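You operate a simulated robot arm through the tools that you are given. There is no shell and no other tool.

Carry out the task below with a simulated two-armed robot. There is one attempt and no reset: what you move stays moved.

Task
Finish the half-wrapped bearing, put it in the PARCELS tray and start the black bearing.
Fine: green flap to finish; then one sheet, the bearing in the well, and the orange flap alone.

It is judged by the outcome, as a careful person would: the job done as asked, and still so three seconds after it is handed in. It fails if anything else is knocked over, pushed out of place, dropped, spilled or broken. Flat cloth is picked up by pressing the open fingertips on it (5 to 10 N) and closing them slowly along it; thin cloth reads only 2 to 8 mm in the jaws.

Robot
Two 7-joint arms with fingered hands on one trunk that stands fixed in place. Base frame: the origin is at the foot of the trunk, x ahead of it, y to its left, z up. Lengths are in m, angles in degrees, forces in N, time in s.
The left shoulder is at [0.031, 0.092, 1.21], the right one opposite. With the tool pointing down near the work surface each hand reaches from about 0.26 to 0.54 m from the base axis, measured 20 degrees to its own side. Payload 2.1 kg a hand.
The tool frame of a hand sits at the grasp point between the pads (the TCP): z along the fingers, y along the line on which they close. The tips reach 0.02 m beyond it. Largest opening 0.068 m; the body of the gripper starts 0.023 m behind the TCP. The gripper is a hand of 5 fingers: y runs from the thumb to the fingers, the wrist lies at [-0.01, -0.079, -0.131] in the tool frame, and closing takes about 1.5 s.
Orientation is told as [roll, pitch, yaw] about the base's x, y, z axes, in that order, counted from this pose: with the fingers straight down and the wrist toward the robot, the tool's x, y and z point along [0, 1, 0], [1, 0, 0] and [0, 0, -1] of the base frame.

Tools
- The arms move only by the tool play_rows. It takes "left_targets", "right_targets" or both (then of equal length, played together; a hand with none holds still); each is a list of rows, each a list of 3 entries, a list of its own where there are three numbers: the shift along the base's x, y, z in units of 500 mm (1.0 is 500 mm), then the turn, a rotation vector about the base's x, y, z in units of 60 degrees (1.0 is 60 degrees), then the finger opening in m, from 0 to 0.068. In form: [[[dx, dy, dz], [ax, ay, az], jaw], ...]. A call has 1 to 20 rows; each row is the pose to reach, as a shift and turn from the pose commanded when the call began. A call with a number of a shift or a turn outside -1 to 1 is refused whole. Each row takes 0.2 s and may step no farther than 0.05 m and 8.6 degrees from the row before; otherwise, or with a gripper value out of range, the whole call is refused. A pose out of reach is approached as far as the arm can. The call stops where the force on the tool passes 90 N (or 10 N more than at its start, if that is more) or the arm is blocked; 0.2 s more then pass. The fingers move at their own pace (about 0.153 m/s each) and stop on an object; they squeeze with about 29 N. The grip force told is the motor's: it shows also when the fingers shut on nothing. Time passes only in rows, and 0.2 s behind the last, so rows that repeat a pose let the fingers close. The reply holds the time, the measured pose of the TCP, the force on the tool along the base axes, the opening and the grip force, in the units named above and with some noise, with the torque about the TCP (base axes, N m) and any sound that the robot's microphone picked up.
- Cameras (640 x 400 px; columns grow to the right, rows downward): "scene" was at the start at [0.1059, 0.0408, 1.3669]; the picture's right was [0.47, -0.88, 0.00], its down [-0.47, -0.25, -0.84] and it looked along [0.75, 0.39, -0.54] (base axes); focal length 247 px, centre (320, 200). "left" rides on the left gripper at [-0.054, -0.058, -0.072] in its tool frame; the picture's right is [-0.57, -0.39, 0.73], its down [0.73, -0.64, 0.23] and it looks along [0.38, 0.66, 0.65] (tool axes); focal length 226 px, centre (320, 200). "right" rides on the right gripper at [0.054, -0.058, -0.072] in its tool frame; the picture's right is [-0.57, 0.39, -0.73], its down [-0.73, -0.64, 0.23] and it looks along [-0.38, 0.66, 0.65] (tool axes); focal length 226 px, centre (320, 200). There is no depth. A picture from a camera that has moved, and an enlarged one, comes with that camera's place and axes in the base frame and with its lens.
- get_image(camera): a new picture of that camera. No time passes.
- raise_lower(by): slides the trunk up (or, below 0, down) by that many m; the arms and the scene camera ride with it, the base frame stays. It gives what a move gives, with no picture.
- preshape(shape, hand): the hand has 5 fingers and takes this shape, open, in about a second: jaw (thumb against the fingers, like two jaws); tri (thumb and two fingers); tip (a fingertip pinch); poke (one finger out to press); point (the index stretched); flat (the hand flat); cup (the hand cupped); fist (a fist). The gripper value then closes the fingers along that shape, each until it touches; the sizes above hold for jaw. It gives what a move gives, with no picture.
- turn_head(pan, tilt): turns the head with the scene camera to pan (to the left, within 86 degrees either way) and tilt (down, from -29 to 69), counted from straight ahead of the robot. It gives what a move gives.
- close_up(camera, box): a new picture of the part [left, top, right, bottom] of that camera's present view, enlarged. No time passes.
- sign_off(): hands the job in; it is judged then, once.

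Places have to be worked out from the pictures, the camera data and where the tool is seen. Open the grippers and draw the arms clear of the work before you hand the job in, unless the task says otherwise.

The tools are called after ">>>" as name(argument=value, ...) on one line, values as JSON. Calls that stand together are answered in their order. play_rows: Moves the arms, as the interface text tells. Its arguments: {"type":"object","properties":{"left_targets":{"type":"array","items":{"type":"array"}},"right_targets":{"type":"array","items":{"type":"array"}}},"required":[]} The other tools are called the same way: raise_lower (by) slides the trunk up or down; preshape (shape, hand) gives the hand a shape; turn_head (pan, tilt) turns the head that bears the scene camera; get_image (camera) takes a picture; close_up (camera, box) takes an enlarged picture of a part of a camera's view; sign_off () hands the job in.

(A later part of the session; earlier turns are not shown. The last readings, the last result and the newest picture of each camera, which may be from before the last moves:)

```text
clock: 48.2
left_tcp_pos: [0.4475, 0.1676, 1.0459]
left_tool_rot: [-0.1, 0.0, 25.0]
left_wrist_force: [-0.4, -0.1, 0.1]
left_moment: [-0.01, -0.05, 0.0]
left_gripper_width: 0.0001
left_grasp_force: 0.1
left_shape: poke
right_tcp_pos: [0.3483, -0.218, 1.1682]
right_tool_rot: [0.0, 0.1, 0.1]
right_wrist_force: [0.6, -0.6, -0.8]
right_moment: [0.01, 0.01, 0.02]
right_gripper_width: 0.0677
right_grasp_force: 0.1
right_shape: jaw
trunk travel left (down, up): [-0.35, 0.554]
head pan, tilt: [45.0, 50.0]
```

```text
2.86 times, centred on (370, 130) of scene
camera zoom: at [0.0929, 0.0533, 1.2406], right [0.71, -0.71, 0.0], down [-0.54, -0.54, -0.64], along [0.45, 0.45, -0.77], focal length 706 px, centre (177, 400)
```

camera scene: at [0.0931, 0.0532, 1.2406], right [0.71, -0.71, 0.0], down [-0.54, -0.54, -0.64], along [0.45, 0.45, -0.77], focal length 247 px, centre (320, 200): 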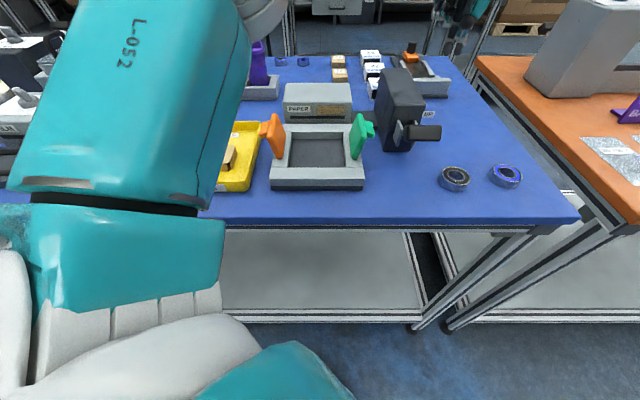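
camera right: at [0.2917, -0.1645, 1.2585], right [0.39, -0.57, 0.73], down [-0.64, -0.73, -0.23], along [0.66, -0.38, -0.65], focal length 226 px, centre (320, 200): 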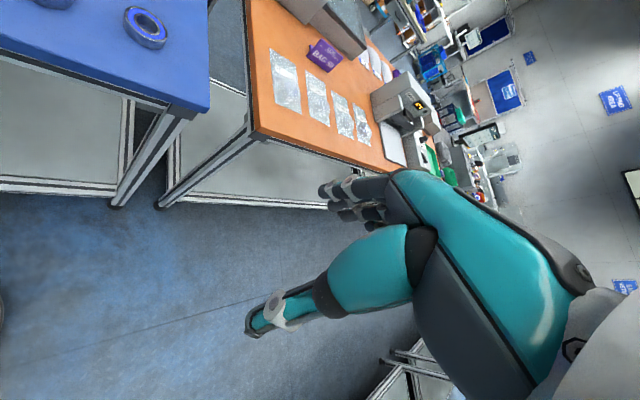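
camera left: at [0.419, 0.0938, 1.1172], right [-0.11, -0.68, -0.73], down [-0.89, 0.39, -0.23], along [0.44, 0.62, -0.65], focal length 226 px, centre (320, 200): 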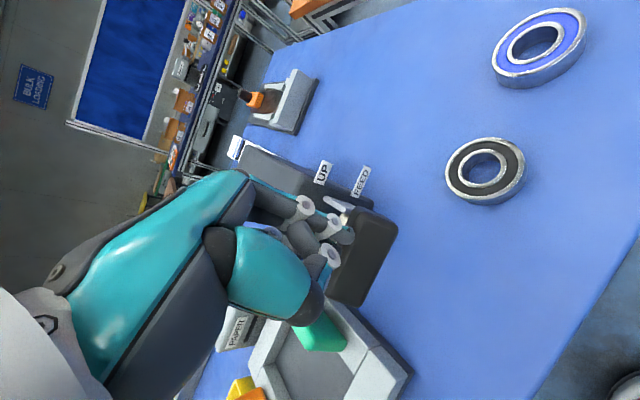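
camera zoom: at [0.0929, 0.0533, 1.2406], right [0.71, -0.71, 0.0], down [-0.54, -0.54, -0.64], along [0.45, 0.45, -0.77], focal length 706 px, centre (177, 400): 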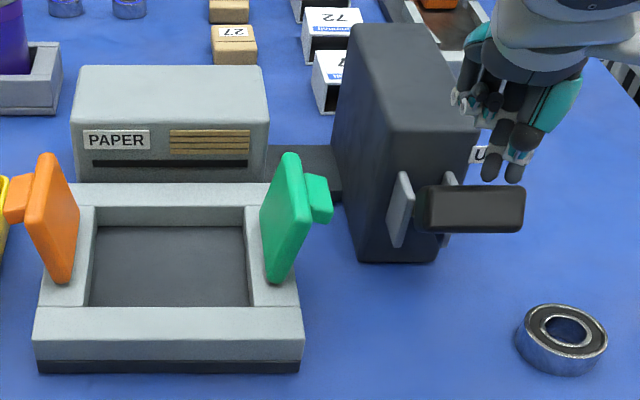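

The fingertip is about 6 mm above the handle. I push down in steps and watch the lever.

>>> play_rows(left_targets=[[[0, 0, -0.016], [0, 0, 0], 0], [[-0.004, -0.004, -0.032], [0, 0, 0], 0], [[-0.006, -0.006, -0.048], [0, 0, 0], 0], [[-0.006, -0.006, -0.064], [0, 0, 0], 0]])

>>> close_up(camera="scene", box=[270, 60, 470, 200])

>>> get_image(camera="left")

```text
clock: 49.2
left_tcp_pos: [0.4428, 0.1634, 1.0124]
left_tool_rot: [0.2, 0.0, 25.0]
left_wrist_force: [-0.3, 0.0, 1.9]
left_moment: [0.03, -0.06, 0.03]
left_gripper_width: 0.0
left_grasp_force: 0.1
left_shape: poke
right_tcp_pos: [0.3497, -0.2172, 1.166]
right_tool_rot: [0.0, 0.1, 0.1]
right_wrist_force: [0.1, -0.2, 0.0]
right_moment: [-0.02, 0.03, -0.01]
right_gripper_width: 0.0678
right_grasp_force: 0.1
right_shape: jaw
trunk travel left (down, up): [-0.35, 0.554]
head pan, tilt: [45.0, 50.0]
```

```text
2.86 times, centred on (370, 130) of scene
camera zoom: at [0.0929, 0.0533, 1.2406], right [0.71, -0.71, 0.0], down [-0.54, -0.54, -0.64], along [0.45, 0.45, -0.77], focal length 706 px, centre (177, 400)
```

zoom: 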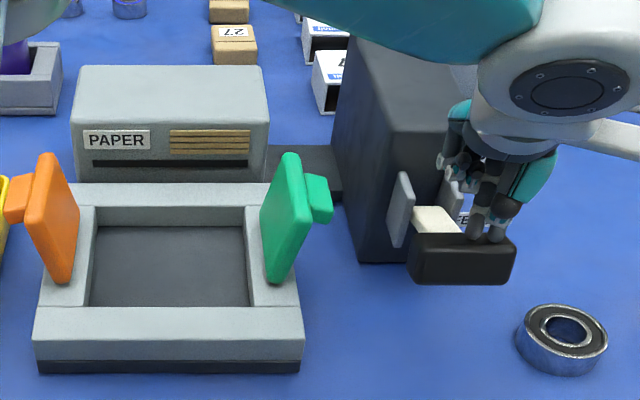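

```text
taken
camera left: at [0.4152, 0.0891, 1.0837], right [-0.11, -0.68, -0.73], down [-0.89, 0.39, -0.23], along [0.44, 0.62, -0.65], focal length 226 px, centre (320, 200)
```

left: 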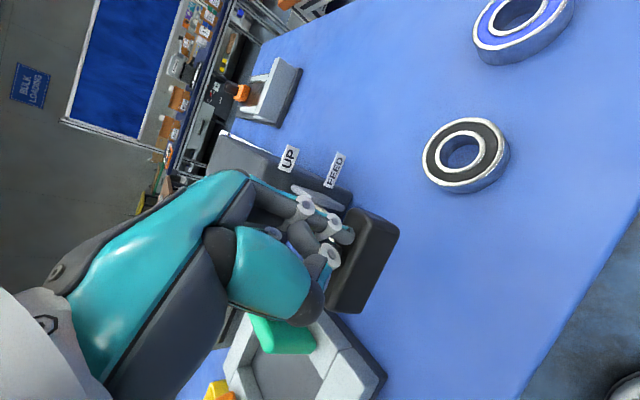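

The lever is moving down with ~2 N and no sheet yet. I continue down, shifting slightly outward to stay on the handle.

>>> play_rows(left_targets=[[[-0.006, -0.006, -0.012], [0, 0, 0], 0], [[-0.006, -0.006, -0.028], [0, 0, 0], 0], [[-0.006, -0.006, -0.044], [0, 0, 0], 0], [[-0.006, -0.006, -0.05], [0, 0, 0], 0]])

>>> close_up(camera="scene", box=[270, 60, 470, 200])

```text
clock: 50.2
left_tcp_pos: [0.44, 0.1597, 0.9887]
left_tool_rot: [0.1, 0.0, 24.8]
left_wrist_force: [0.2, -0.5, 1.0]
left_moment: [0.02, 0.04, 0.04]
left_gripper_width: 0.0003
left_grasp_force: 0.1
left_shape: poke
right_tcp_pos: [0.3482, -0.2172, 1.1656]
right_tool_rot: [0.0, 0.0, 0.1]
right_wrist_force: [0.0, 0.2, -0.1]
right_moment: [0.0, 0.01, -0.01]
right_gripper_width: 0.0678
right_grasp_force: 0.0
right_shape: jaw
trunk travel left (down, up): [-0.35, 0.554]
head pan, tilt: [45.0, 50.0]
```

```text
2.86 times, centred on (370, 130) of scene
camera zoom: at [0.0927, 0.0531, 1.2407], right [0.71, -0.71, 0.0], down [-0.54, -0.54, -0.64], along [0.45, 0.45, -0.77], focal length 706 px, centre (177, 400)
```

zoom: 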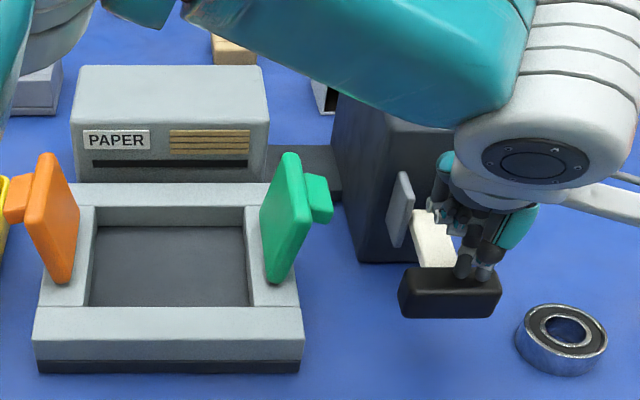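

Still moving freely and no sheet yet. I press further down.

>>> play_rows(left_targets=[[[0, 0, -0.012], [0, 0, 0], 0], [[0, 0, -0.024], [0, 0, 0], 0], [[0.002, 0.002, -0.036], [0, 0, 0], 0], [[0.002, 0.002, -0.036], [0, 0, 0], 0]])

>>> close_up(camera="scene", box=[270, 60, 470, 200])

```text
clock: 51.2
left_tcp_pos: [0.4417, 0.1628, 0.9695]
left_tool_rot: [0.0, 0.0, 25.0]
left_wrist_force: [-0.9, -1.4, 1.6]
left_moment: [0.03, 0.01, -0.01]
left_gripper_width: 0.0001
left_grasp_force: 0.0
left_shape: poke
right_tcp_pos: [0.347, -0.216, 1.1668]
right_tool_rot: [-0.1, 0.0, 0.1]
right_wrist_force: [-0.1, 0.2, 0.8]
right_moment: [0.02, 0.03, -0.03]
right_gripper_width: 0.0678
right_grasp_force: 0.0
right_shape: jaw
trunk travel left (down, up): [-0.35, 0.554]
head pan, tilt: [45.0, 50.0]
```

```text
2.86 times, centred on (370, 130) of scene
camera zoom: at [0.0926, 0.053, 1.2407], right [0.71, -0.71, 0.0], down [-0.54, -0.54, -0.64], along [0.45, 0.45, -0.77], focal length 706 px, centre (177, 400)
```

zoom: 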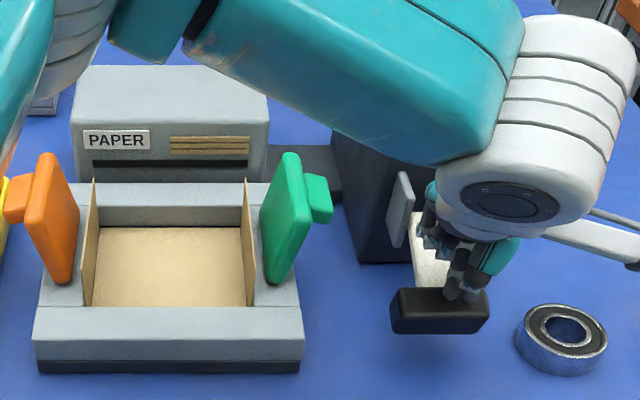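

One sheet is in the well with its two sides standing. I lift off and let the lever return.

>>> play_rows(left_targets=[[[-0.004, -0.004, 0.03], [0, 0, 0], 0], [[-0.006, -0.006, 0.07], [0, 0, 0], 0], [[-0.006, -0.006, 0.12], [0, 0, 0], 0], [[-0.006, -0.006, 0.18], [0, 0, 0], 0], [[-0.006, -0.006, 0.25], [0, 0, 0], 0], [[-0.006, -0.006, 0.32], [0, 0, 0], 0], [[-0.006, -0.006, 0.32], [0, 0, 0], 0]])

>>> get_image(camera="scene")

>>> close_up(camera="scene", box=[250, 90, 450, 210])

>>> get_image(camera="left")

```text
clock: 52.8
left_tcp_pos: [0.44, 0.1595, 1.1297]
left_tool_rot: [-0.1, 0.0, 25.1]
left_wrist_force: [0.0, -0.1, 0.5]
left_moment: [-0.01, 0.0, -0.02]
left_gripper_width: 0.0002
left_grasp_force: 0.1
left_shape: poke
right_tcp_pos: [0.3475, -0.217, 1.1676]
right_tool_rot: [0.1, 0.0, 0.1]
right_wrist_force: [0.3, -0.4, 1.1]
right_moment: [-0.02, 0.0, 0.02]
right_gripper_width: 0.0677
right_grasp_force: 0.0
right_shape: jaw
trunk travel left (down, up): [-0.35, 0.554]
head pan, tilt: [45.0, 50.0]
```

```text
taken
camera scene: at [0.0929, 0.0532, 1.2406], right [0.71, -0.71, 0.0], down [-0.54, -0.54, -0.64], along [0.45, 0.45, -0.77], focal length 247 px, centre (320, 200)
```

scene: 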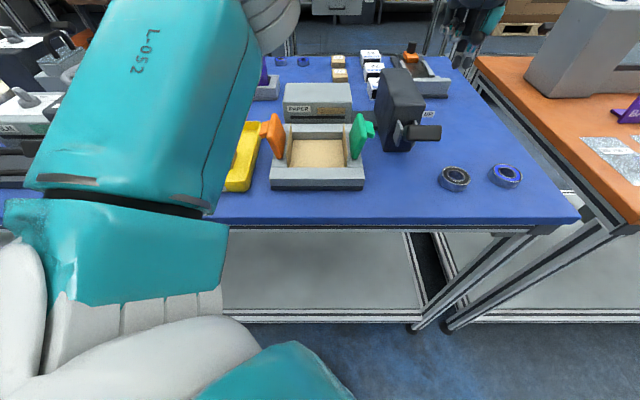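

```text
3.20 times, centred on (350, 150) of scene
camera zoom: at [0.0929, 0.0532, 1.2406], right [0.71, -0.71, 0.0], down [-0.54, -0.54, -0.64], along [0.45, 0.45, -0.77], focal length 790 px, centre (224, 360)
```

zoom: 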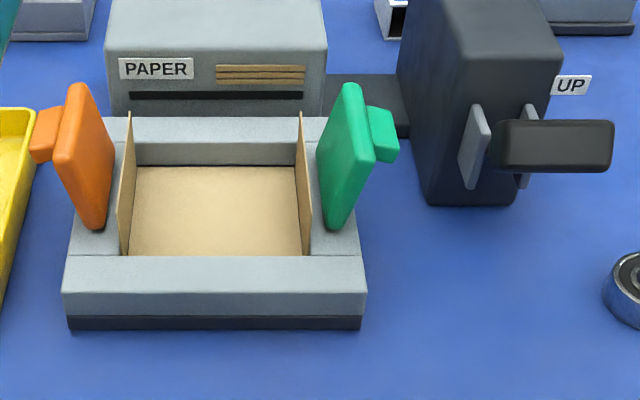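

```text
taken
camera left: at [0.4113, 0.0852, 1.2017], right [-0.11, -0.68, -0.73], down [-0.89, 0.39, -0.23], along [0.44, 0.62, -0.65], focal length 226 px, centre (320, 200)
```

left: 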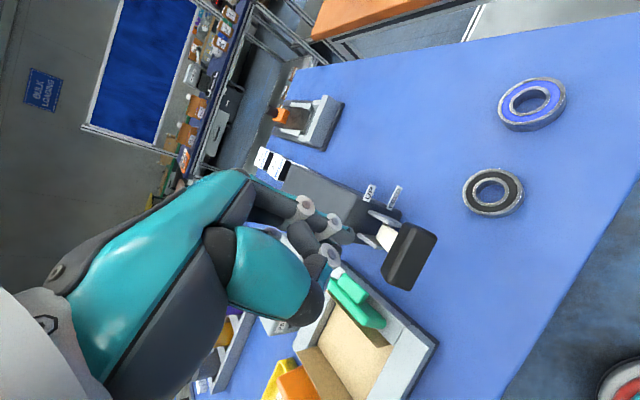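

The lever is back UP with exactly one sheet laid. The black bearing's top centre triangulates to about (0.503, 0.106, 0.920). I set the jaw shape and move above it at yaw 15°.

>>> preshape(shape="jaw", hand="left")

>>> play_rows(left_targets=[[[0.03, -0.025, 0], [0, 0, -0.05], 0.068], [[0.06, -0.05, 0], [0, 0, -0.1], 0.068], [[0.09, -0.08, -0.02], [0, 0, -0.14], 0.068], [[0.127, -0.107, -0.06], [0, 0, -0.167], 0.068], [[0.127, -0.107, -0.1], [0, 0, -0.167], 0.068], [[0.127, -0.107, -0.12], [0, 0, -0.167], 0.068], [[0.127, -0.107, -0.12], [0, 0, -0.167], 0.068]])

>>> get_image(camera="left")

>>> close_up(camera="scene", box=[380, 60, 560, 210])

```text
clock: 53.7
left_tcp_pos: [0.4396, 0.1599, 1.13]
left_tool_rot: [0.0, 0.0, 25.0]
left_wrist_force: [0.0, -0.1, 0.5]
left_moment: [0.02, -0.02, 0.01]
left_gripper_width: 0.068
left_grasp_force: 0.1
left_shape: jaw
right_tcp_pos: [0.3489, -0.2181, 1.167]
right_tool_rot: [0.0, 0.0, 0.1]
right_wrist_force: [0.2, -0.1, -0.2]
right_moment: [-0.01, 0.0, -0.01]
right_gripper_width: 0.0677
right_grasp_force: 0.1
right_shape: jaw
trunk travel left (down, up): [-0.35, 0.554]
head pan, tilt: [45.0, 50.0]
```

```text
clock: 55.3
left_tcp_pos: [0.4634, 0.137, 1.0642]
left_tool_rot: [-0.1, -0.1, 14.9]
left_wrist_force: [-0.6, -0.1, -0.5]
left_moment: [0.01, -0.02, 0.0]
left_gripper_width: 0.0676
left_grasp_force: 0.0
left_shape: jaw
left hand out of reach, approached as far as the arm can: row 1, 2, 3, 4, 5, 6, 7
right_tcp_pos: [0.3484, -0.2173, 1.1675]
right_tool_rot: [0.0, 0.0, 0.1]
right_wrist_force: [0.5, 0.6, 1.0]
right_moment: [0.01, -0.01, 0.03]
right_gripper_width: 0.0677
right_grasp_force: 0.1
right_shape: jaw
trunk travel left (down, up): [-0.35, 0.554]
head pan, tilt: [45.0, 50.0]
```

```text
taken
camera left: at [0.4231, 0.0692, 1.1351], right [-0.23, -0.65, -0.73], down [-0.81, 0.54, -0.23], along [0.54, 0.54, -0.65], focal length 226 px, centre (320, 200)
```

left: 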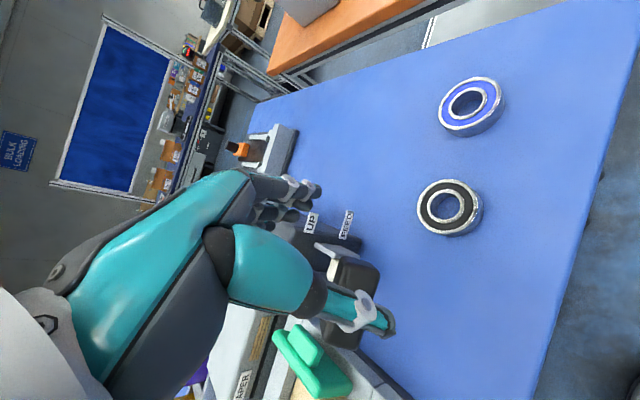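

```text
2.67 times, centred on (470, 135) of scene
camera zoom: at [0.0929, 0.0532, 1.2406], right [0.71, -0.71, 0.0], down [-0.54, -0.54, -0.64], along [0.45, 0.45, -0.77], focal length 659 px, centre (-80, 373)
```

zoom: 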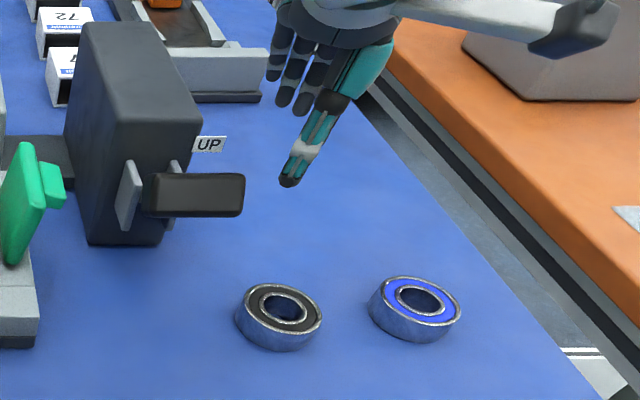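

The bearing lies just beyond the left hand's upright reach (all limits so far fit a wrist radius of ~0.366 m from the shoulder). My plan: hook it through its bore with a forward-tilted poke finger, slide it ~45 mm nearer, then grasp it. First I move away from the lever, lower the trunk 0.05 m and set poke.

>>> play_rows(left_targets=[[[-0.01, -0.04, 0.04], [0, 0, 0], 0.068], [[-0.02, -0.09, 0.08], [0, 0, -0.05], 0.068], [[-0.02, -0.13, 0.12], [0, 0, -0.1], 0.068], [[-0.02, -0.13, 0.12], [0, 0, -0.1], 0.068]])

>>> raise_lower(by=-0.05)

>>> preshape(shape="poke", hand="left")

>>> get_image(camera="scene")

>>> get_image(camera="left")

```text
clock: 56.3
left_tcp_pos: [0.4324, 0.1095, 1.1111]
left_tool_rot: [0.0, 0.0, 9.0]
left_wrist_force: [0.3, -0.7, -0.3]
left_moment: [0.02, 0.01, 0.02]
left_gripper_width: 0.0682
left_grasp_force: 0.0
left_shape: jaw
left hand out of reach, approached as far as the arm can: row 1, 2, 3, 4
right_tcp_pos: [0.3486, -0.2165, 1.1677]
right_tool_rot: [-0.1, 0.0, 0.1]
right_wrist_force: [-0.4, 0.1, 0.1]
right_moment: [-0.05, -0.01, -0.01]
right_gripper_width: 0.0676
right_grasp_force: 0.0
right_shape: jaw
trunk travel left (down, up): [-0.35, 0.554]
head pan, tilt: [45.0, 50.0]
```

```text
clock: 57.2
left_tcp_pos: [0.4292, 0.1072, 1.0596]
left_tool_rot: [0.0, -0.1, 8.9]
left_wrist_force: [-0.2, 0.0, 0.0]
left_moment: [0.01, 0.02, -0.02]
left_gripper_width: 0.068
left_grasp_force: 0.1
left_shape: jaw
right_tcp_pos: [0.3483, -0.2176, 1.1182]
right_tool_rot: [0.1, 0.0, 0.1]
right_wrist_force: [-0.9, -0.1, -0.2]
right_moment: [-0.01, 0.0, 0.0]
right_gripper_width: 0.0678
right_grasp_force: 0.1
right_shape: jaw
trunk travel left (down, up): [-0.3, 0.604]
head pan, tilt: [45.0, 50.0]
```

```text
clock: 58.1
left_tcp_pos: [0.4285, 0.1063, 1.0594]
left_tool_rot: [0.0, 0.0, 9.0]
left_wrist_force: [0.7, -0.8, 0.5]
left_moment: [0.01, 0.03, 0.03]
left_gripper_width: 0.0002
left_grasp_force: 0.1
left_shape: poke
right_tcp_pos: [0.3488, -0.2184, 1.1166]
right_tool_rot: [0.0, 0.0, 0.1]
right_wrist_force: [0.4, 0.0, 0.7]
right_moment: [0.01, 0.0, -0.02]
right_gripper_width: 0.0678
right_grasp_force: 0.1
right_shape: jaw
trunk travel left (down, up): [-0.3, 0.604]
head pan, tilt: [45.0, 50.0]
```

```text
taken
camera scene: at [0.1003, 0.0532, 1.1902], right [0.71, -0.71, 0.0], down [-0.54, -0.54, -0.64], along [0.45, 0.45, -0.77], focal length 247 px, centre (320, 200)
```

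scene: 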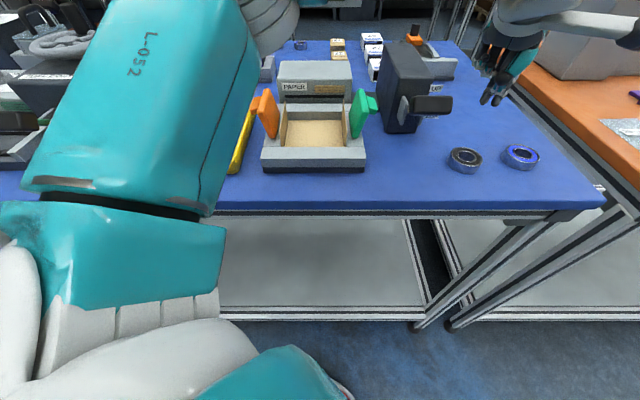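

```text
taken
camera left: at [0.3805, 0.0441, 1.1309], right [-0.29, -0.62, -0.73], down [-0.75, 0.62, -0.23], along [0.6, 0.48, -0.65], focal length 226 px, centre (320, 200)
```

left: 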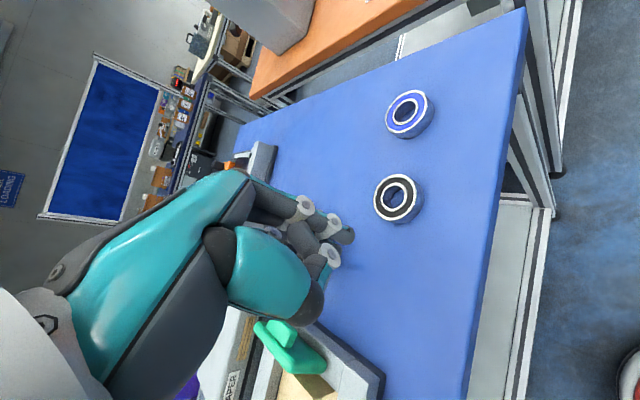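

Bearing re-triangulated at (0.500, 0.106). I tilt the hand 20° forward and move the fingertip above the bore, staying at a safe height.

>>> play_rows(left_targets=[[[0, 0, 0], [0.017, -0.11, 0], 0], [[0.03, 0, 0], [0.035, -0.22, 0], 0], [[0.06, 0, -0.03], [0.052, -0.329, 0], 0], [[0.1, 0, -0.06], [0.052, -0.329, 0], 0], [[0.129, -0.003, -0.1], [0.052, -0.329, 0], 0], [[0.129, -0.003, -0.12], [0.052, -0.329, 0], 0], [[0.129, -0.003, -0.12], [0.052, -0.329, 0], 0]])

>>> get_image(camera="left")

>>> close_up(camera="scene", box=[400, 60, 560, 200])

```text
clock: 59.8
left_tcp_pos: [0.4882, 0.1082, 1.0018]
left_tool_rot: [0.1, -20.1, 8.8]
left_wrist_force: [-0.3, -0.4, 0.5]
left_moment: [-0.02, -0.01, -0.02]
left_gripper_width: 0.0001
left_grasp_force: 0.1
left_shape: poke
left hand out of reach, approached as far as the arm can: row 5, 6, 7
right_tcp_pos: [0.3475, -0.2161, 1.1171]
right_tool_rot: [0.1, 0.0, 0.1]
right_wrist_force: [0.8, -0.6, -0.1]
right_moment: [-0.02, -0.02, 0.03]
right_gripper_width: 0.0678
right_grasp_force: 0.0
right_shape: jaw
trunk travel left (down, up): [-0.3, 0.604]
head pan, tilt: [45.0, 50.0]
```

```text
taken
camera left: at [0.4196, 0.042, 1.048], right [-0.03, -0.58, -0.82], down [-0.63, 0.64, -0.43], along [0.78, 0.5, -0.38], focal length 226 px, centre (320, 200)
```

left: 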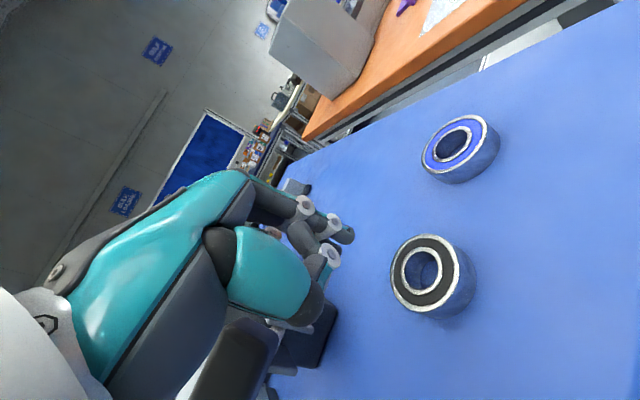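

```text
2.86 times, centred on (480, 130) of scene
camera zoom: at [0.1003, 0.0532, 1.1902], right [0.71, -0.71, 0.0], down [-0.54, -0.54, -0.64], along [0.45, 0.45, -0.77], focal length 706 px, centre (-137, 400)
```

zoom: 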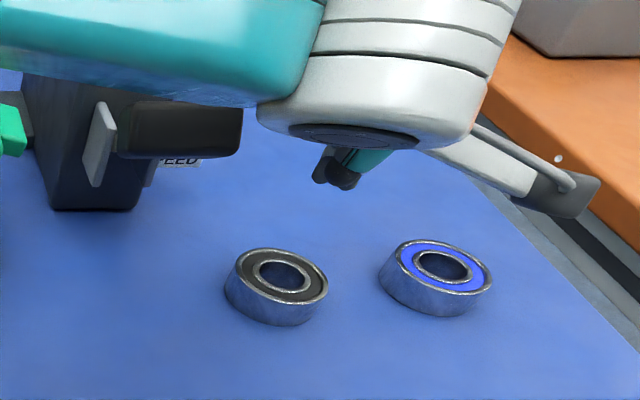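

I'm about 5 mm short at this height. I try descending part-way, asking for x≈0.494, to see whether lower gives more reach.

>>> play_rows(left_targets=[[[0.006, -0.003, -0.03], [0, 0, 0], 0], [[0.012, -0.006, -0.06], [0, 0, 0], 0], [[0.012, -0.006, -0.08], [0, 0, 0], 0], [[0.012, -0.006, -0.08], [0, 0, 0], 0]])

>>> close_up(camera="scene", box=[400, 60, 560, 200])

>>> get_image(camera="left")

```text
clock: 60.8
left_tcp_pos: [0.4872, 0.1163, 0.9635]
left_tool_rot: [0.0, -20.0, 9.0]
left_wrist_force: [-1.3, 0.7, 0.5]
left_moment: [0.0, -0.04, -0.01]
left_gripper_width: 0.0001
left_grasp_force: 0.0
left_shape: poke
left hand out of reach, approached as far as the arm can: row 1, 2, 3, 4
right_tcp_pos: [0.3488, -0.218, 1.1158]
right_tool_rot: [0.0, 0.0, 0.2]
right_wrist_force: [-0.5, -0.4, 0.5]
right_moment: [0.0, 0.01, 0.03]
right_gripper_width: 0.0677
right_grasp_force: 0.1
right_shape: jaw
trunk travel left (down, up): [-0.3, 0.604]
head pan, tilt: [45.0, 50.0]
```

```text
2.86 times, centred on (480, 130) of scene
camera zoom: at [0.1004, 0.0533, 1.1902], right [0.71, -0.71, 0.0], down [-0.54, -0.54, -0.64], along [0.45, 0.45, -0.77], focal length 706 px, centre (-137, 400)
```

zoom: 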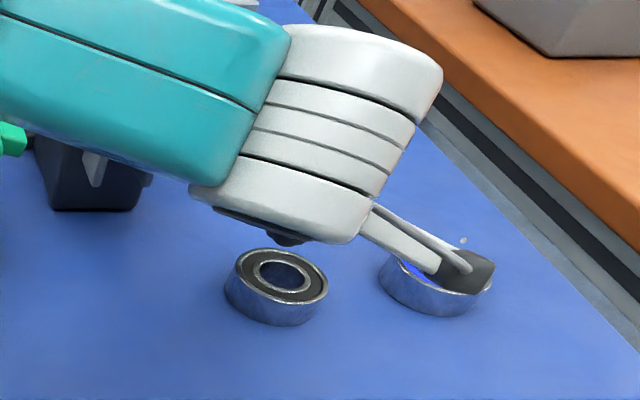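

```text
taken
camera left: at [0.4188, 0.049, 1.0104], right [-0.03, -0.58, -0.82], down [-0.63, 0.64, -0.43], along [0.78, 0.5, -0.38], focal length 226 px, centre (320, 200)
```

left: 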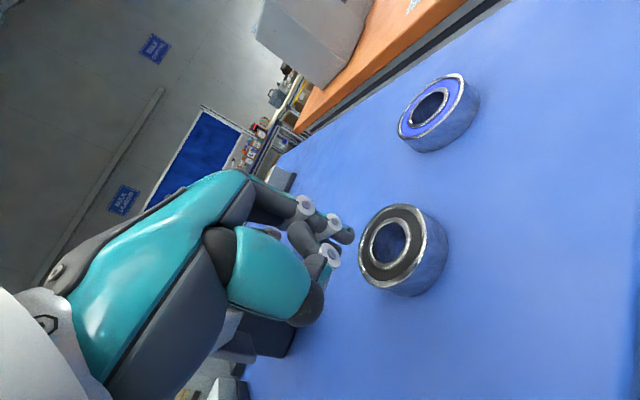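

The reach limit shifts with hand direction: the pictures show the forearm coming in from the left, so my positive yaw bends the wrist hard. I level the hand, raise it, and try a negative yaw (−30°), which should reach further.

>>> play_rows(left_targets=[[[-0.02, 0, 0.06], [-0.017, 0.11, 0], 0], [[-0.06, -0.01, 0.12], [-0.035, 0.22, 0], 0], [[-0.08, -0.02, 0.2], [-0.052, 0.329, 0], 0], [[-0.08, -0.02, 0.24], [-0.052, 0.329, 0], 0], [[-0.08, -0.02, 0.24], [-0.052, 0.329, 0], 0]])

>>> preshape(shape="jaw", hand="left")

>>> play_rows(left_targets=[[[0, 0, 0], [0, 0, -0.11], 0.068], [[0, 0, 0], [0, 0, -0.22], 0.068], [[0, 0, 0], [0, 0, -0.33], 0.068], [[0, 0, 0], [0, 0, -0.44], 0.068], [[0, 0, 0], [0, 0, -0.55], 0.068], [[0, 0, 0], [0, 0, -0.65], 0.068], [[0, 0, 0], [0, 0, -0.65], 0.068]])

```text
clock: 62.0
left_tcp_pos: [0.4366, 0.1179, 1.0685]
left_tool_rot: [0.1, 0.1, 8.9]
left_wrist_force: [-0.2, 0.2, 0.4]
left_moment: [-0.01, -0.01, 0.0]
left_gripper_width: 0.0
left_grasp_force: 0.1
left_shape: poke
left hand out of reach, approached as far as the arm can: row 3, 4, 5
right_tcp_pos: [0.3492, -0.2174, 1.117]
right_tool_rot: [0.1, 0.0, 0.1]
right_wrist_force: [0.4, 0.5, -0.5]
right_moment: [0.02, 0.0, 0.0]
right_gripper_width: 0.0678
right_grasp_force: 0.0
right_shape: jaw
trunk travel left (down, up): [-0.3, 0.604]
head pan, tilt: [45.0, 50.0]
```

```text
clock: 62.9
left_tcp_pos: [0.4376, 0.1184, 1.0682]
left_tool_rot: [0.0, 0.0, 9.1]
left_wrist_force: [-0.7, -0.1, 0.2]
left_moment: [0.01, 0.02, 0.0]
left_gripper_width: 0.068
left_grasp_force: 0.0
left_shape: jaw
right_tcp_pos: [0.3484, -0.2176, 1.1156]
right_tool_rot: [0.0, 0.1, 0.1]
right_wrist_force: [0.5, -0.4, 0.2]
right_moment: [0.03, 0.02, 0.01]
right_gripper_width: 0.0677
right_grasp_force: 0.0
right_shape: jaw
trunk travel left (down, up): [-0.3, 0.604]
head pan, tilt: [45.0, 50.0]
```

```text
clock: 64.5
left_tcp_pos: [0.439, 0.1169, 1.0646]
left_tool_rot: [0.1, 0.0, -30.1]
left_wrist_force: [0.3, -1.1, 0.0]
left_moment: [-0.01, -0.03, -0.03]
left_gripper_width: 0.0679
left_grasp_force: 0.1
left_shape: jaw
right_tcp_pos: [0.3494, -0.2178, 1.1179]
right_tool_rot: [0.0, 0.0, 0.1]
right_wrist_force: [-0.8, 0.2, 0.9]
right_moment: [0.01, -0.02, -0.03]
right_gripper_width: 0.0678
right_grasp_force: 0.1
right_shape: jaw
trunk travel left (down, up): [-0.3, 0.604]
head pan, tilt: [45.0, 50.0]
```

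Yaw −30° accepted. Now I test reaching above the bearing.

>>> play_rows(left_targets=[[[0.03, -0.006, 0], [0, 0, 0], 0.068], [[0.06, -0.012, -0.01], [0, 0, 0], 0.068], [[0.09, -0.018, -0.03], [0, 0, 0], 0.068], [[0.122, -0.022, -0.06], [0, 0, 0], 0.068], [[0.122, -0.022, -0.06], [0, 0, 0], 0.068]])

>>> get_image(camera="left")

>>> get_image(camera="scene")

```text
clock: 65.7
left_tcp_pos: [0.4761, 0.1191, 1.0299]
left_tool_rot: [0.0, 0.0, -29.9]
left_wrist_force: [-0.3, -0.1, 0.8]
left_moment: [0.03, 0.0, 0.0]
left_gripper_width: 0.0679
left_grasp_force: 0.0
left_shape: jaw
left hand out of reach, approached as far as the arm can: row 2, 3, 4, 5
right_tcp_pos: [0.3488, -0.218, 1.118]
right_tool_rot: [0.0, 0.1, 0.0]
right_wrist_force: [0.3, 0.5, -0.3]
right_moment: [0.01, -0.04, -0.04]
right_gripper_width: 0.0676
right_grasp_force: 0.0
right_shape: jaw
trunk travel left (down, up): [-0.3, 0.604]
head pan, tilt: [45.0, 50.0]
```

```text
taken
camera left: at [0.3995, 0.1003, 1.1005], right [-0.62, -0.3, -0.73], down [-0.19, 0.95, -0.23], along [0.76, -0.01, -0.65], focal length 226 px, centre (320, 200)
```

left: 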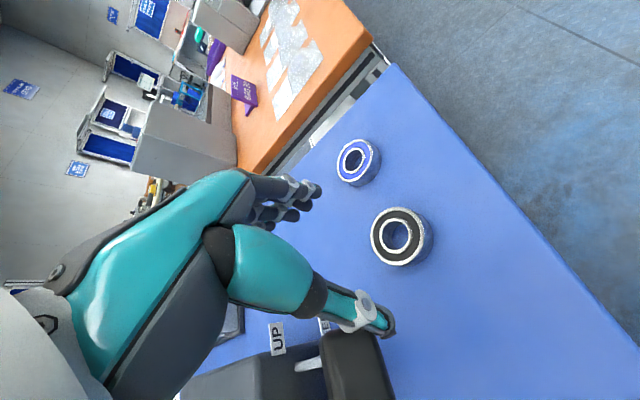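

```text
taken
camera scene: at [0.1005, 0.0533, 1.1902], right [0.71, -0.71, 0.0], down [-0.54, -0.54, -0.64], along [0.45, 0.45, -0.77], focal length 247 px, centre (320, 200)
```

scene: 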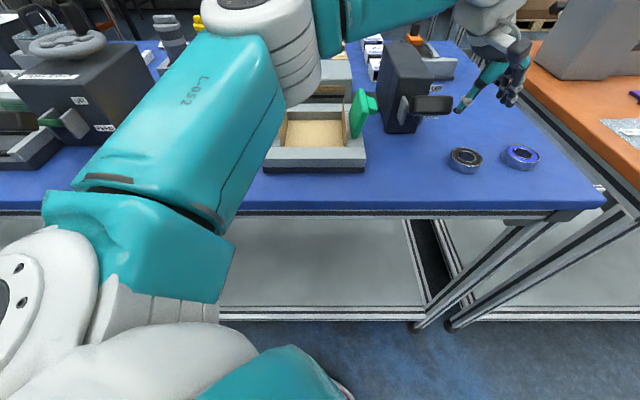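

Better, ~25 mm further than before. I try the same target lower (z≈0.965, wrist nearer shoulder level) with yaw −15°.

>>> play_rows(left_targets=[[[0, 0, -0.02], [0, 0, 0.08], 0.068], [[0.01, -0.005, -0.05], [0, 0, 0.16], 0.068], [[0.02, -0.01, -0.08], [0, 0, 0.25], 0.068], [[0.035, -0.018, -0.11], [0, 0, 0.25], 0.068], [[0.048, -0.026, -0.13], [0, 0, 0.25], 0.068], [[0.048, -0.026, -0.13], [0, 0, 0.25], 0.068]])

>>> get_image(camera="left")

```text
clock: 67.0
left_tcp_pos: [0.48, 0.1148, 0.9668]
left_tool_rot: [0.0, 0.0, -15.1]
left_wrist_force: [-0.5, 0.4, 0.2]
left_moment: [0.02, 0.02, 0.03]
left_gripper_width: 0.0679
left_grasp_force: 0.1
left_shape: jaw
left hand out of reach, approached as far as the arm can: row 3, 4, 5, 6
right_tcp_pos: [0.3484, -0.2176, 1.1171]
right_tool_rot: [0.0, 0.0, 0.2]
right_wrist_force: [0.5, 0.3, -0.5]
right_moment: [0.06, -0.02, 0.02]
right_gripper_width: 0.0674
right_grasp_force: 0.2
right_shape: jaw
trunk travel left (down, up): [-0.3, 0.604]
head pan, tilt: [45.0, 50.0]
```

```text
taken
camera left: at [0.4112, 0.0769, 1.0382], right [-0.52, -0.45, -0.73], down [-0.43, 0.87, -0.23], along [0.74, 0.19, -0.65], focal length 226 px, centre (320, 200)
```

left: 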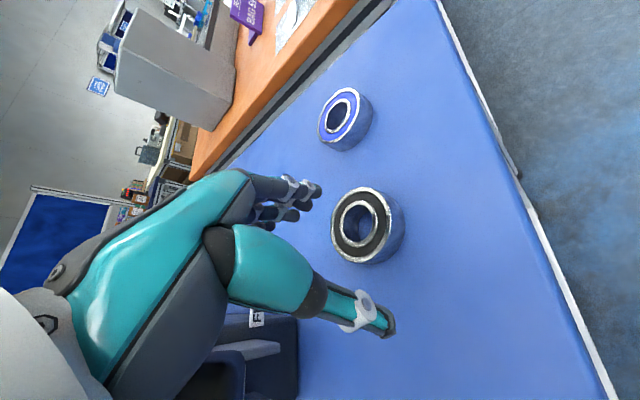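

Still ~2 cm short for an upright grasp, but the hook needs only the fingertip in the bore. Bearing now measured at (0.496, 0.103). I rise a little, set poke, and tilt 20° forward at yaw −15°.

>>> play_rows(left_targets=[[[-0.01, -0.01, 0.03], [0, 0, 0], 0.068], [[-0.02, -0.02, 0.07], [0, 0, 0], 0.068], [[-0.03, -0.03, 0.1], [0, 0, 0], 0.068], [[-0.03, -0.03, 0.1], [0, 0, 0], 0.068]])

>>> preshape(shape="poke", hand="left")

>>> play_rows(left_targets=[[[0, 0, 0], [-0.028, -0.107, 0], 0], [[0, 0, 0], [-0.057, -0.214, 0], 0], [[0, 0, 0], [-0.086, -0.322, 0], 0], [[0, 0, 0], [-0.086, -0.322, 0], 0]])

```text
clock: 68.0
left_tcp_pos: [0.4668, 0.1011, 1.0184]
left_tool_rot: [0.0, 0.0, -15.0]
left_wrist_force: [0.4, -0.4, -0.6]
left_moment: [-0.01, 0.04, -0.02]
left_gripper_width: 0.068
left_grasp_force: 0.0
left_shape: jaw
right_tcp_pos: [0.3489, -0.2175, 1.1171]
right_tool_rot: [-0.1, -0.1, 0.0]
right_wrist_force: [0.4, 0.2, 0.0]
right_moment: [-0.02, -0.02, -0.02]
right_gripper_width: 0.0676
right_grasp_force: 0.0
right_shape: jaw
trunk travel left (down, up): [-0.3, 0.604]
head pan, tilt: [45.0, 50.0]
```

```text
clock: 69.0
left_tcp_pos: [0.4674, 0.1012, 1.0177]
left_tool_rot: [0.1, 0.0, -15.0]
left_wrist_force: [-0.1, 0.3, -0.4]
left_moment: [0.0, 0.0, 0.0]
left_gripper_width: 0.0
left_grasp_force: 0.0
left_shape: poke
right_tcp_pos: [0.3496, -0.2174, 1.1176]
right_tool_rot: [0.0, 0.0, 0.1]
right_wrist_force: [-0.5, 0.3, 0.4]
right_moment: [0.01, -0.02, 0.02]
right_gripper_width: 0.0676
right_grasp_force: 0.1
right_shape: jaw
trunk travel left (down, up): [-0.3, 0.604]
head pan, tilt: [45.0, 50.0]
```

```text
clock: 70.0
left_tcp_pos: [0.4657, 0.1007, 1.0175]
left_tool_rot: [0.0, -20.0, -15.1]
left_wrist_force: [1.1, 0.2, 0.0]
left_moment: [-0.01, -0.01, -0.04]
left_gripper_width: 0.0001
left_grasp_force: 0.1
left_shape: poke
right_tcp_pos: [0.3493, -0.2158, 1.1173]
right_tool_rot: [-0.1, -0.1, 0.1]
right_wrist_force: [-0.2, -0.2, 0.4]
right_moment: [0.0, -0.02, -0.02]
right_gripper_width: 0.0676
right_grasp_force: 0.0
right_shape: jaw
trunk travel left (down, up): [-0.3, 0.604]
head pan, tilt: [45.0, 50.0]
```

Tilted. Now I move the fingertip over the bore, still ~25 mm above the bearing top.

>>> play_rows(left_targets=[[[0.02, 0.003, -0.03], [0, 0, 0], 0], [[0.04, 0.006, -0.06], [0, 0, 0], 0], [[0.047, 0.008, -0.1], [0, 0, 0], 0], [[0.047, 0.008, -0.105], [0, 0, 0], 0], [[0.047, 0.008, -0.105], [0, 0, 0], 0]])

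>>> get_image(camera="left")

>>> close_up(camera="scene", box=[400, 60, 560, 200])

```text
clock: 71.2
left_tcp_pos: [0.4903, 0.1039, 0.9643]
left_tool_rot: [0.2, -19.9, -15.0]
left_wrist_force: [-0.2, -0.1, -1.0]
left_moment: [0.02, 0.03, 0.0]
left_gripper_width: 0.0
left_grasp_force: 0.0
left_shape: poke
right_tcp_pos: [0.3487, -0.2175, 1.1172]
right_tool_rot: [0.0, 0.0, 0.0]
right_wrist_force: [0.2, 0.2, 0.1]
right_moment: [0.03, 0.04, 0.04]
right_gripper_width: 0.0679
right_grasp_force: 0.1
right_shape: jaw
trunk travel left (down, up): [-0.3, 0.604]
head pan, tilt: [45.0, 50.0]
```

```text
taken
camera left: at [0.401, 0.0714, 1.0106], right [-0.26, -0.52, -0.82], down [-0.32, 0.84, -0.43], along [0.91, 0.15, -0.38], focal length 226 px, centre (320, 200)
```

left: 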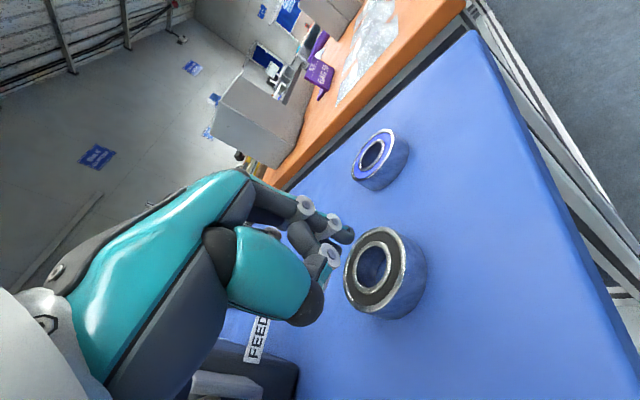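

```text
2.86 times, centred on (480, 130) of scene
camera zoom: at [0.1003, 0.0533, 1.1902], right [0.71, -0.71, 0.0], down [-0.54, -0.54, -0.64], along [0.45, 0.45, -0.77], focal length 706 px, centre (-137, 400)
```

zoom: 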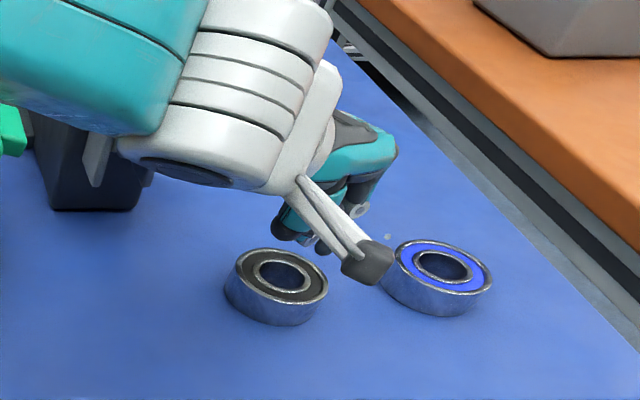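

Reached. Averaging all rays, I put the bearing centre at (0.498, 0.1065), top z≈0.920. I nudge +y by 4 mm and descend gently toward the bore, watching force.

>>> play_rows(left_targets=[[[0.003, 0.008, -0.012], [0, 0, 0], 0], [[0.003, 0.008, -0.024], [0, 0, 0], 0], [[0.003, 0.008, -0.036], [0, 0, 0], 0], [[0.003, 0.008, -0.044], [0, 0, 0], 0]])

>>> get_image(camera="left")

>>> close_up(camera="scene", box=[400, 60, 560, 200])

```text
clock: 72.2
left_tcp_pos: [0.4905, 0.1036, 0.9423]
left_tool_rot: [0.2, -20.1, -15.4]
left_wrist_force: [-11.1, -18.3, 8.6]
left_moment: [1.2, -0.17, 1.21]
left_gripper_width: 0.0002
left_grasp_force: 0.1
left_shape: poke
right_tcp_pos: [0.347, -0.2209, 1.1172]
right_tool_rot: [0.2, 0.0, -0.1]
right_wrist_force: [-0.8, -1.2, 0.1]
right_moment: [0.01, 0.0, 0.01]
right_gripper_width: 0.0674
right_grasp_force: 0.0
right_shape: jaw
trunk travel left (down, up): [-0.3, 0.604]
head pan, tilt: [45.0, 50.0]
```

```text
taken
camera left: at [0.4012, 0.0722, 0.9888], right [-0.26, -0.51, -0.82], down [-0.31, 0.85, -0.43], along [0.91, 0.14, -0.38], focal length 226 px, centre (320, 200)
```

left: 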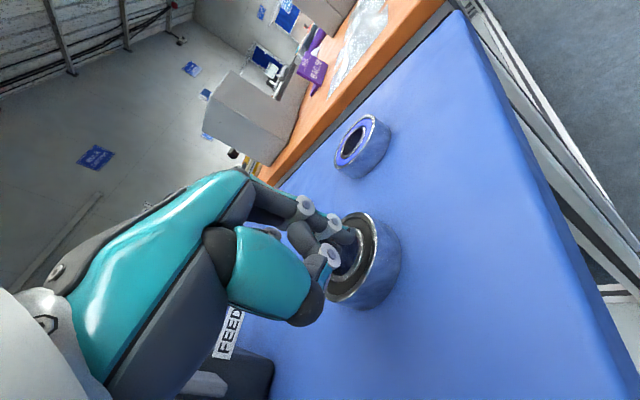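

```text
2.86 times, centred on (480, 130) of scene
camera zoom: at [0.0982, 0.0503, 1.1906], right [0.71, -0.71, 0.0], down [-0.54, -0.54, -0.65], along [0.46, 0.46, -0.76], focal length 706 px, centre (-137, 400)
```

zoom: 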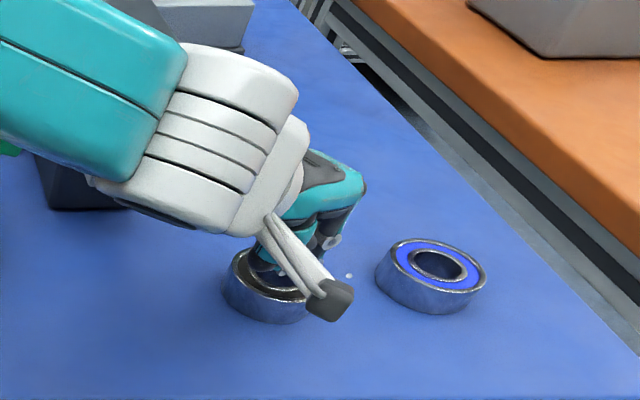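

The force and moment point to a contact at about (0.45, 0.145, 0.99): the back of the hand touches the lever handle's end, not the bearing. I back off straight away.

>>> play_rows(left_targets=[[[0.0, -0.012, 0.01], [0, 0, 0], 0], [[0.0, -0.016, 0.04], [0, 0, 0], 0], [[0.0, -0.016, 0.08], [0, 0, 0], 0], [[-0.01, -0.02, 0.12], [0, 0, 0], 0], [[-0.02, -0.03, 0.16], [0, 0, 0], 0], [[-0.02, -0.03, 0.16], [0, 0, 0], 0]])

>>> get_image(camera="scene")

>>> get_image(camera="left")

```text
clock: 73.5
left_tcp_pos: [0.4815, 0.0923, 1.021]
left_tool_rot: [0.1, -20.1, -15.1]
left_wrist_force: [-0.3, 1.6, -0.4]
left_moment: [-0.01, -0.01, 0.02]
left_gripper_width: 0.0
left_grasp_force: 0.0
left_shape: poke
right_tcp_pos: [0.3486, -0.2181, 1.1163]
right_tool_rot: [0.0, 0.0, 0.1]
right_wrist_force: [-0.3, 0.0, -0.1]
right_moment: [0.02, -0.01, 0.0]
right_gripper_width: 0.0677
right_grasp_force: 0.0
right_shape: jaw
trunk travel left (down, up): [-0.3, 0.604]
head pan, tilt: [45.0, 50.0]
```

```text
taken
camera scene: at [0.1003, 0.0532, 1.1902], right [0.71, -0.71, 0.0], down [-0.54, -0.54, -0.64], along [0.45, 0.45, -0.77], focal length 247 px, centre (320, 200)
```

scene: 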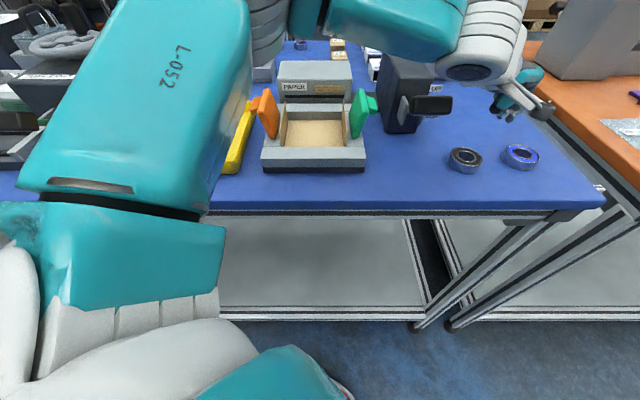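

```text
taken
camera left: at [0.3923, 0.0592, 1.0672], right [-0.26, -0.52, -0.82], down [-0.31, 0.84, -0.43], along [0.91, 0.15, -0.38], focal length 226 px, centre (320, 200)
```

left: 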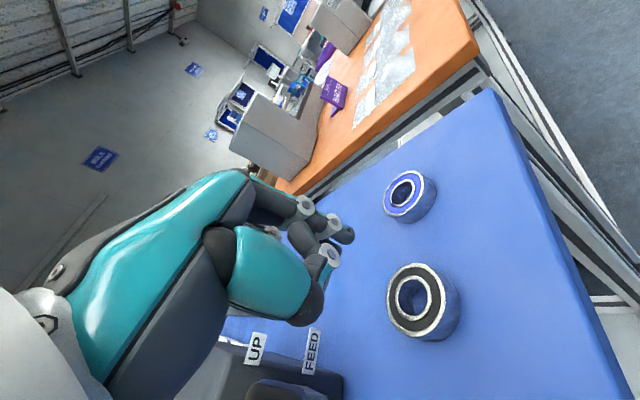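

Lever still UP and bearing unmoved. I'll come in at yaw +10° instead, which keeps the back of the hand away from the lever: level the hand, turn, then tilt 28°.

>>> play_rows(left_targets=[[[-0.03, 0, 0.02], [0.028, 0.107, 0], 0], [[-0.07, -0.01, 0.04], [0.057, 0.214, 0], 0], [[-0.1, -0.02, 0.04], [0.086, 0.322, 0], 0], [[-0.1, -0.02, 0.04], [0.086, 0.322, 0], 0]])

>>> play_rows(left_targets=[[[0, 0, 0], [0, 0, 0.11], 0], [[0, 0, 0], [0, 0, 0.22], 0], [[0, 0, 0], [0, 0, 0.33], 0], [[0, 0, 0], [0, 0, 0.417], 0], [[0, 0, 0], [0, 0, 0.417], 0]])

>>> play_rows(left_targets=[[[0, 0, 0], [0.02, -0.115, 0], 0], [[0, 0, 0], [0.04, -0.23, 0], 0], [[0, 0, 0], [0.06, -0.345, 0], 0], [[0, 0, 0], [0.081, -0.46, 0], 0], [[0, 0, 0], [0.081, -0.46, 0], 0]])

```text
clock: 74.5
left_tcp_pos: [0.4306, 0.0817, 1.0429]
left_tool_rot: [0.0, 0.1, -15.1]
left_wrist_force: [0.9, -0.2, -0.3]
left_moment: [0.02, -0.01, 0.01]
left_gripper_width: 0.0
left_grasp_force: 0.1
left_shape: poke
right_tcp_pos: [0.3493, -0.2166, 1.1164]
right_tool_rot: [0.0, 0.0, 0.1]
right_wrist_force: [0.5, 0.3, 0.2]
right_moment: [-0.01, 0.01, -0.01]
right_gripper_width: 0.0677
right_grasp_force: 0.0
right_shape: jaw
trunk travel left (down, up): [-0.3, 0.604]
head pan, tilt: [45.0, 50.0]
```

```text
clock: 75.8
left_tcp_pos: [0.4319, 0.0943, 1.0494]
left_tool_rot: [-0.2, 0.0, 4.9]
left_wrist_force: [-0.1, 0.3, 0.5]
left_moment: [0.0, 0.03, 0.02]
left_gripper_width: 0.0
left_grasp_force: 0.0
left_shape: poke
left hand out of reach, approached as far as the arm can: row 3, 4, 5
right_tcp_pos: [0.3484, -0.2172, 1.1176]
right_tool_rot: [-0.1, 0.0, 0.0]
right_wrist_force: [0.2, 0.9, -0.1]
right_moment: [0.03, -0.01, -0.02]
right_gripper_width: 0.0677
right_grasp_force: 0.0
right_shape: jaw
trunk travel left (down, up): [-0.3, 0.604]
head pan, tilt: [45.0, 50.0]
```

```text
clock: 77.0
left_tcp_pos: [0.4321, 0.093, 1.0504]
left_tool_rot: [2.6, -28.1, 4.1]
left_wrist_force: [0.2, -0.2, -0.5]
left_moment: [0.03, 0.0, 0.01]
left_gripper_width: 0.0
left_grasp_force: 0.0
left_shape: poke
right_tcp_pos: [0.3477, -0.2169, 1.117]
right_tool_rot: [0.0, 0.0, 0.1]
right_wrist_force: [0.5, 0.1, -0.1]
right_moment: [-0.02, 0.01, 0.0]
right_gripper_width: 0.0674
right_grasp_force: 0.2
right_shape: jaw
trunk travel left (down, up): [-0.3, 0.604]
head pan, tilt: [45.0, 50.0]
```

Now tilted 28° at yaw ~5°. I advance the fingertip over the bore (tip z≈0.945).

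>>> play_rows(left_targets=[[[0.03, 0.006, -0.03], [0, 0, 0], 0], [[0.06, 0.012, -0.07], [0, 0, 0], 0], [[0.09, 0.018, -0.12], [0, 0, 0], 0], [[0.113, 0.024, -0.16], [0, 0, 0], 0], [[0.113, 0.024, -0.175], [0, 0, 0], 0], [[0.113, 0.024, -0.175], [0, 0, 0], 0]])

>>> get_image(camera="left")

>>> close_up(camera="scene", box=[400, 60, 560, 200])

```text
clock: 78.3
left_tcp_pos: [0.4853, 0.1063, 0.9637]
left_tool_rot: [2.7, -27.9, 4.2]
left_wrist_force: [1.1, 0.8, -0.9]
left_moment: [0.0, -0.01, 0.04]
left_gripper_width: 0.0
left_grasp_force: 0.1
left_shape: poke
right_tcp_pos: [0.3486, -0.2176, 1.1169]
right_tool_rot: [0.0, 0.0, 0.0]
right_wrist_force: [-0.3, 0.3, 1.0]
right_moment: [-0.02, 0.03, 0.01]
right_gripper_width: 0.0676
right_grasp_force: 0.1
right_shape: jaw
trunk travel left (down, up): [-0.3, 0.604]
head pan, tilt: [45.0, 50.0]
```

```text
taken
camera left: at [0.4073, 0.043, 0.9958], right [0.05, -0.53, -0.85], down [-0.53, 0.71, -0.47], along [0.85, 0.47, -0.24], focal length 226 px, centre (320, 200)
```

left: 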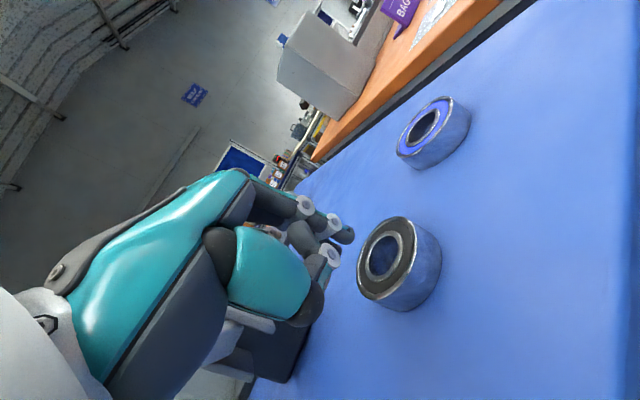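

```text
2.86 times, centred on (480, 130) of scene
camera zoom: at [0.1003, 0.0532, 1.1902], right [0.71, -0.71, 0.0], down [-0.54, -0.54, -0.64], along [0.45, 0.45, -0.77], focal length 706 px, centre (-137, 400)
```

zoom: 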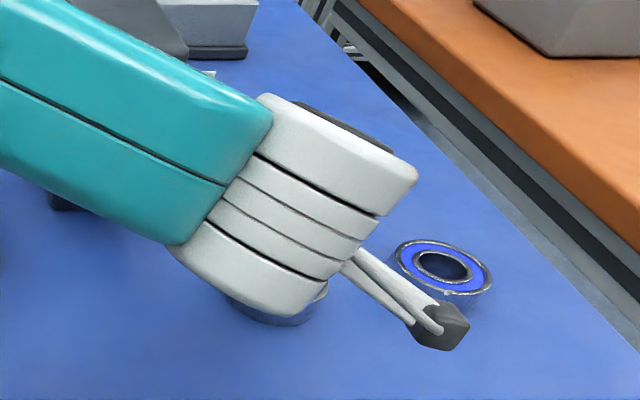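

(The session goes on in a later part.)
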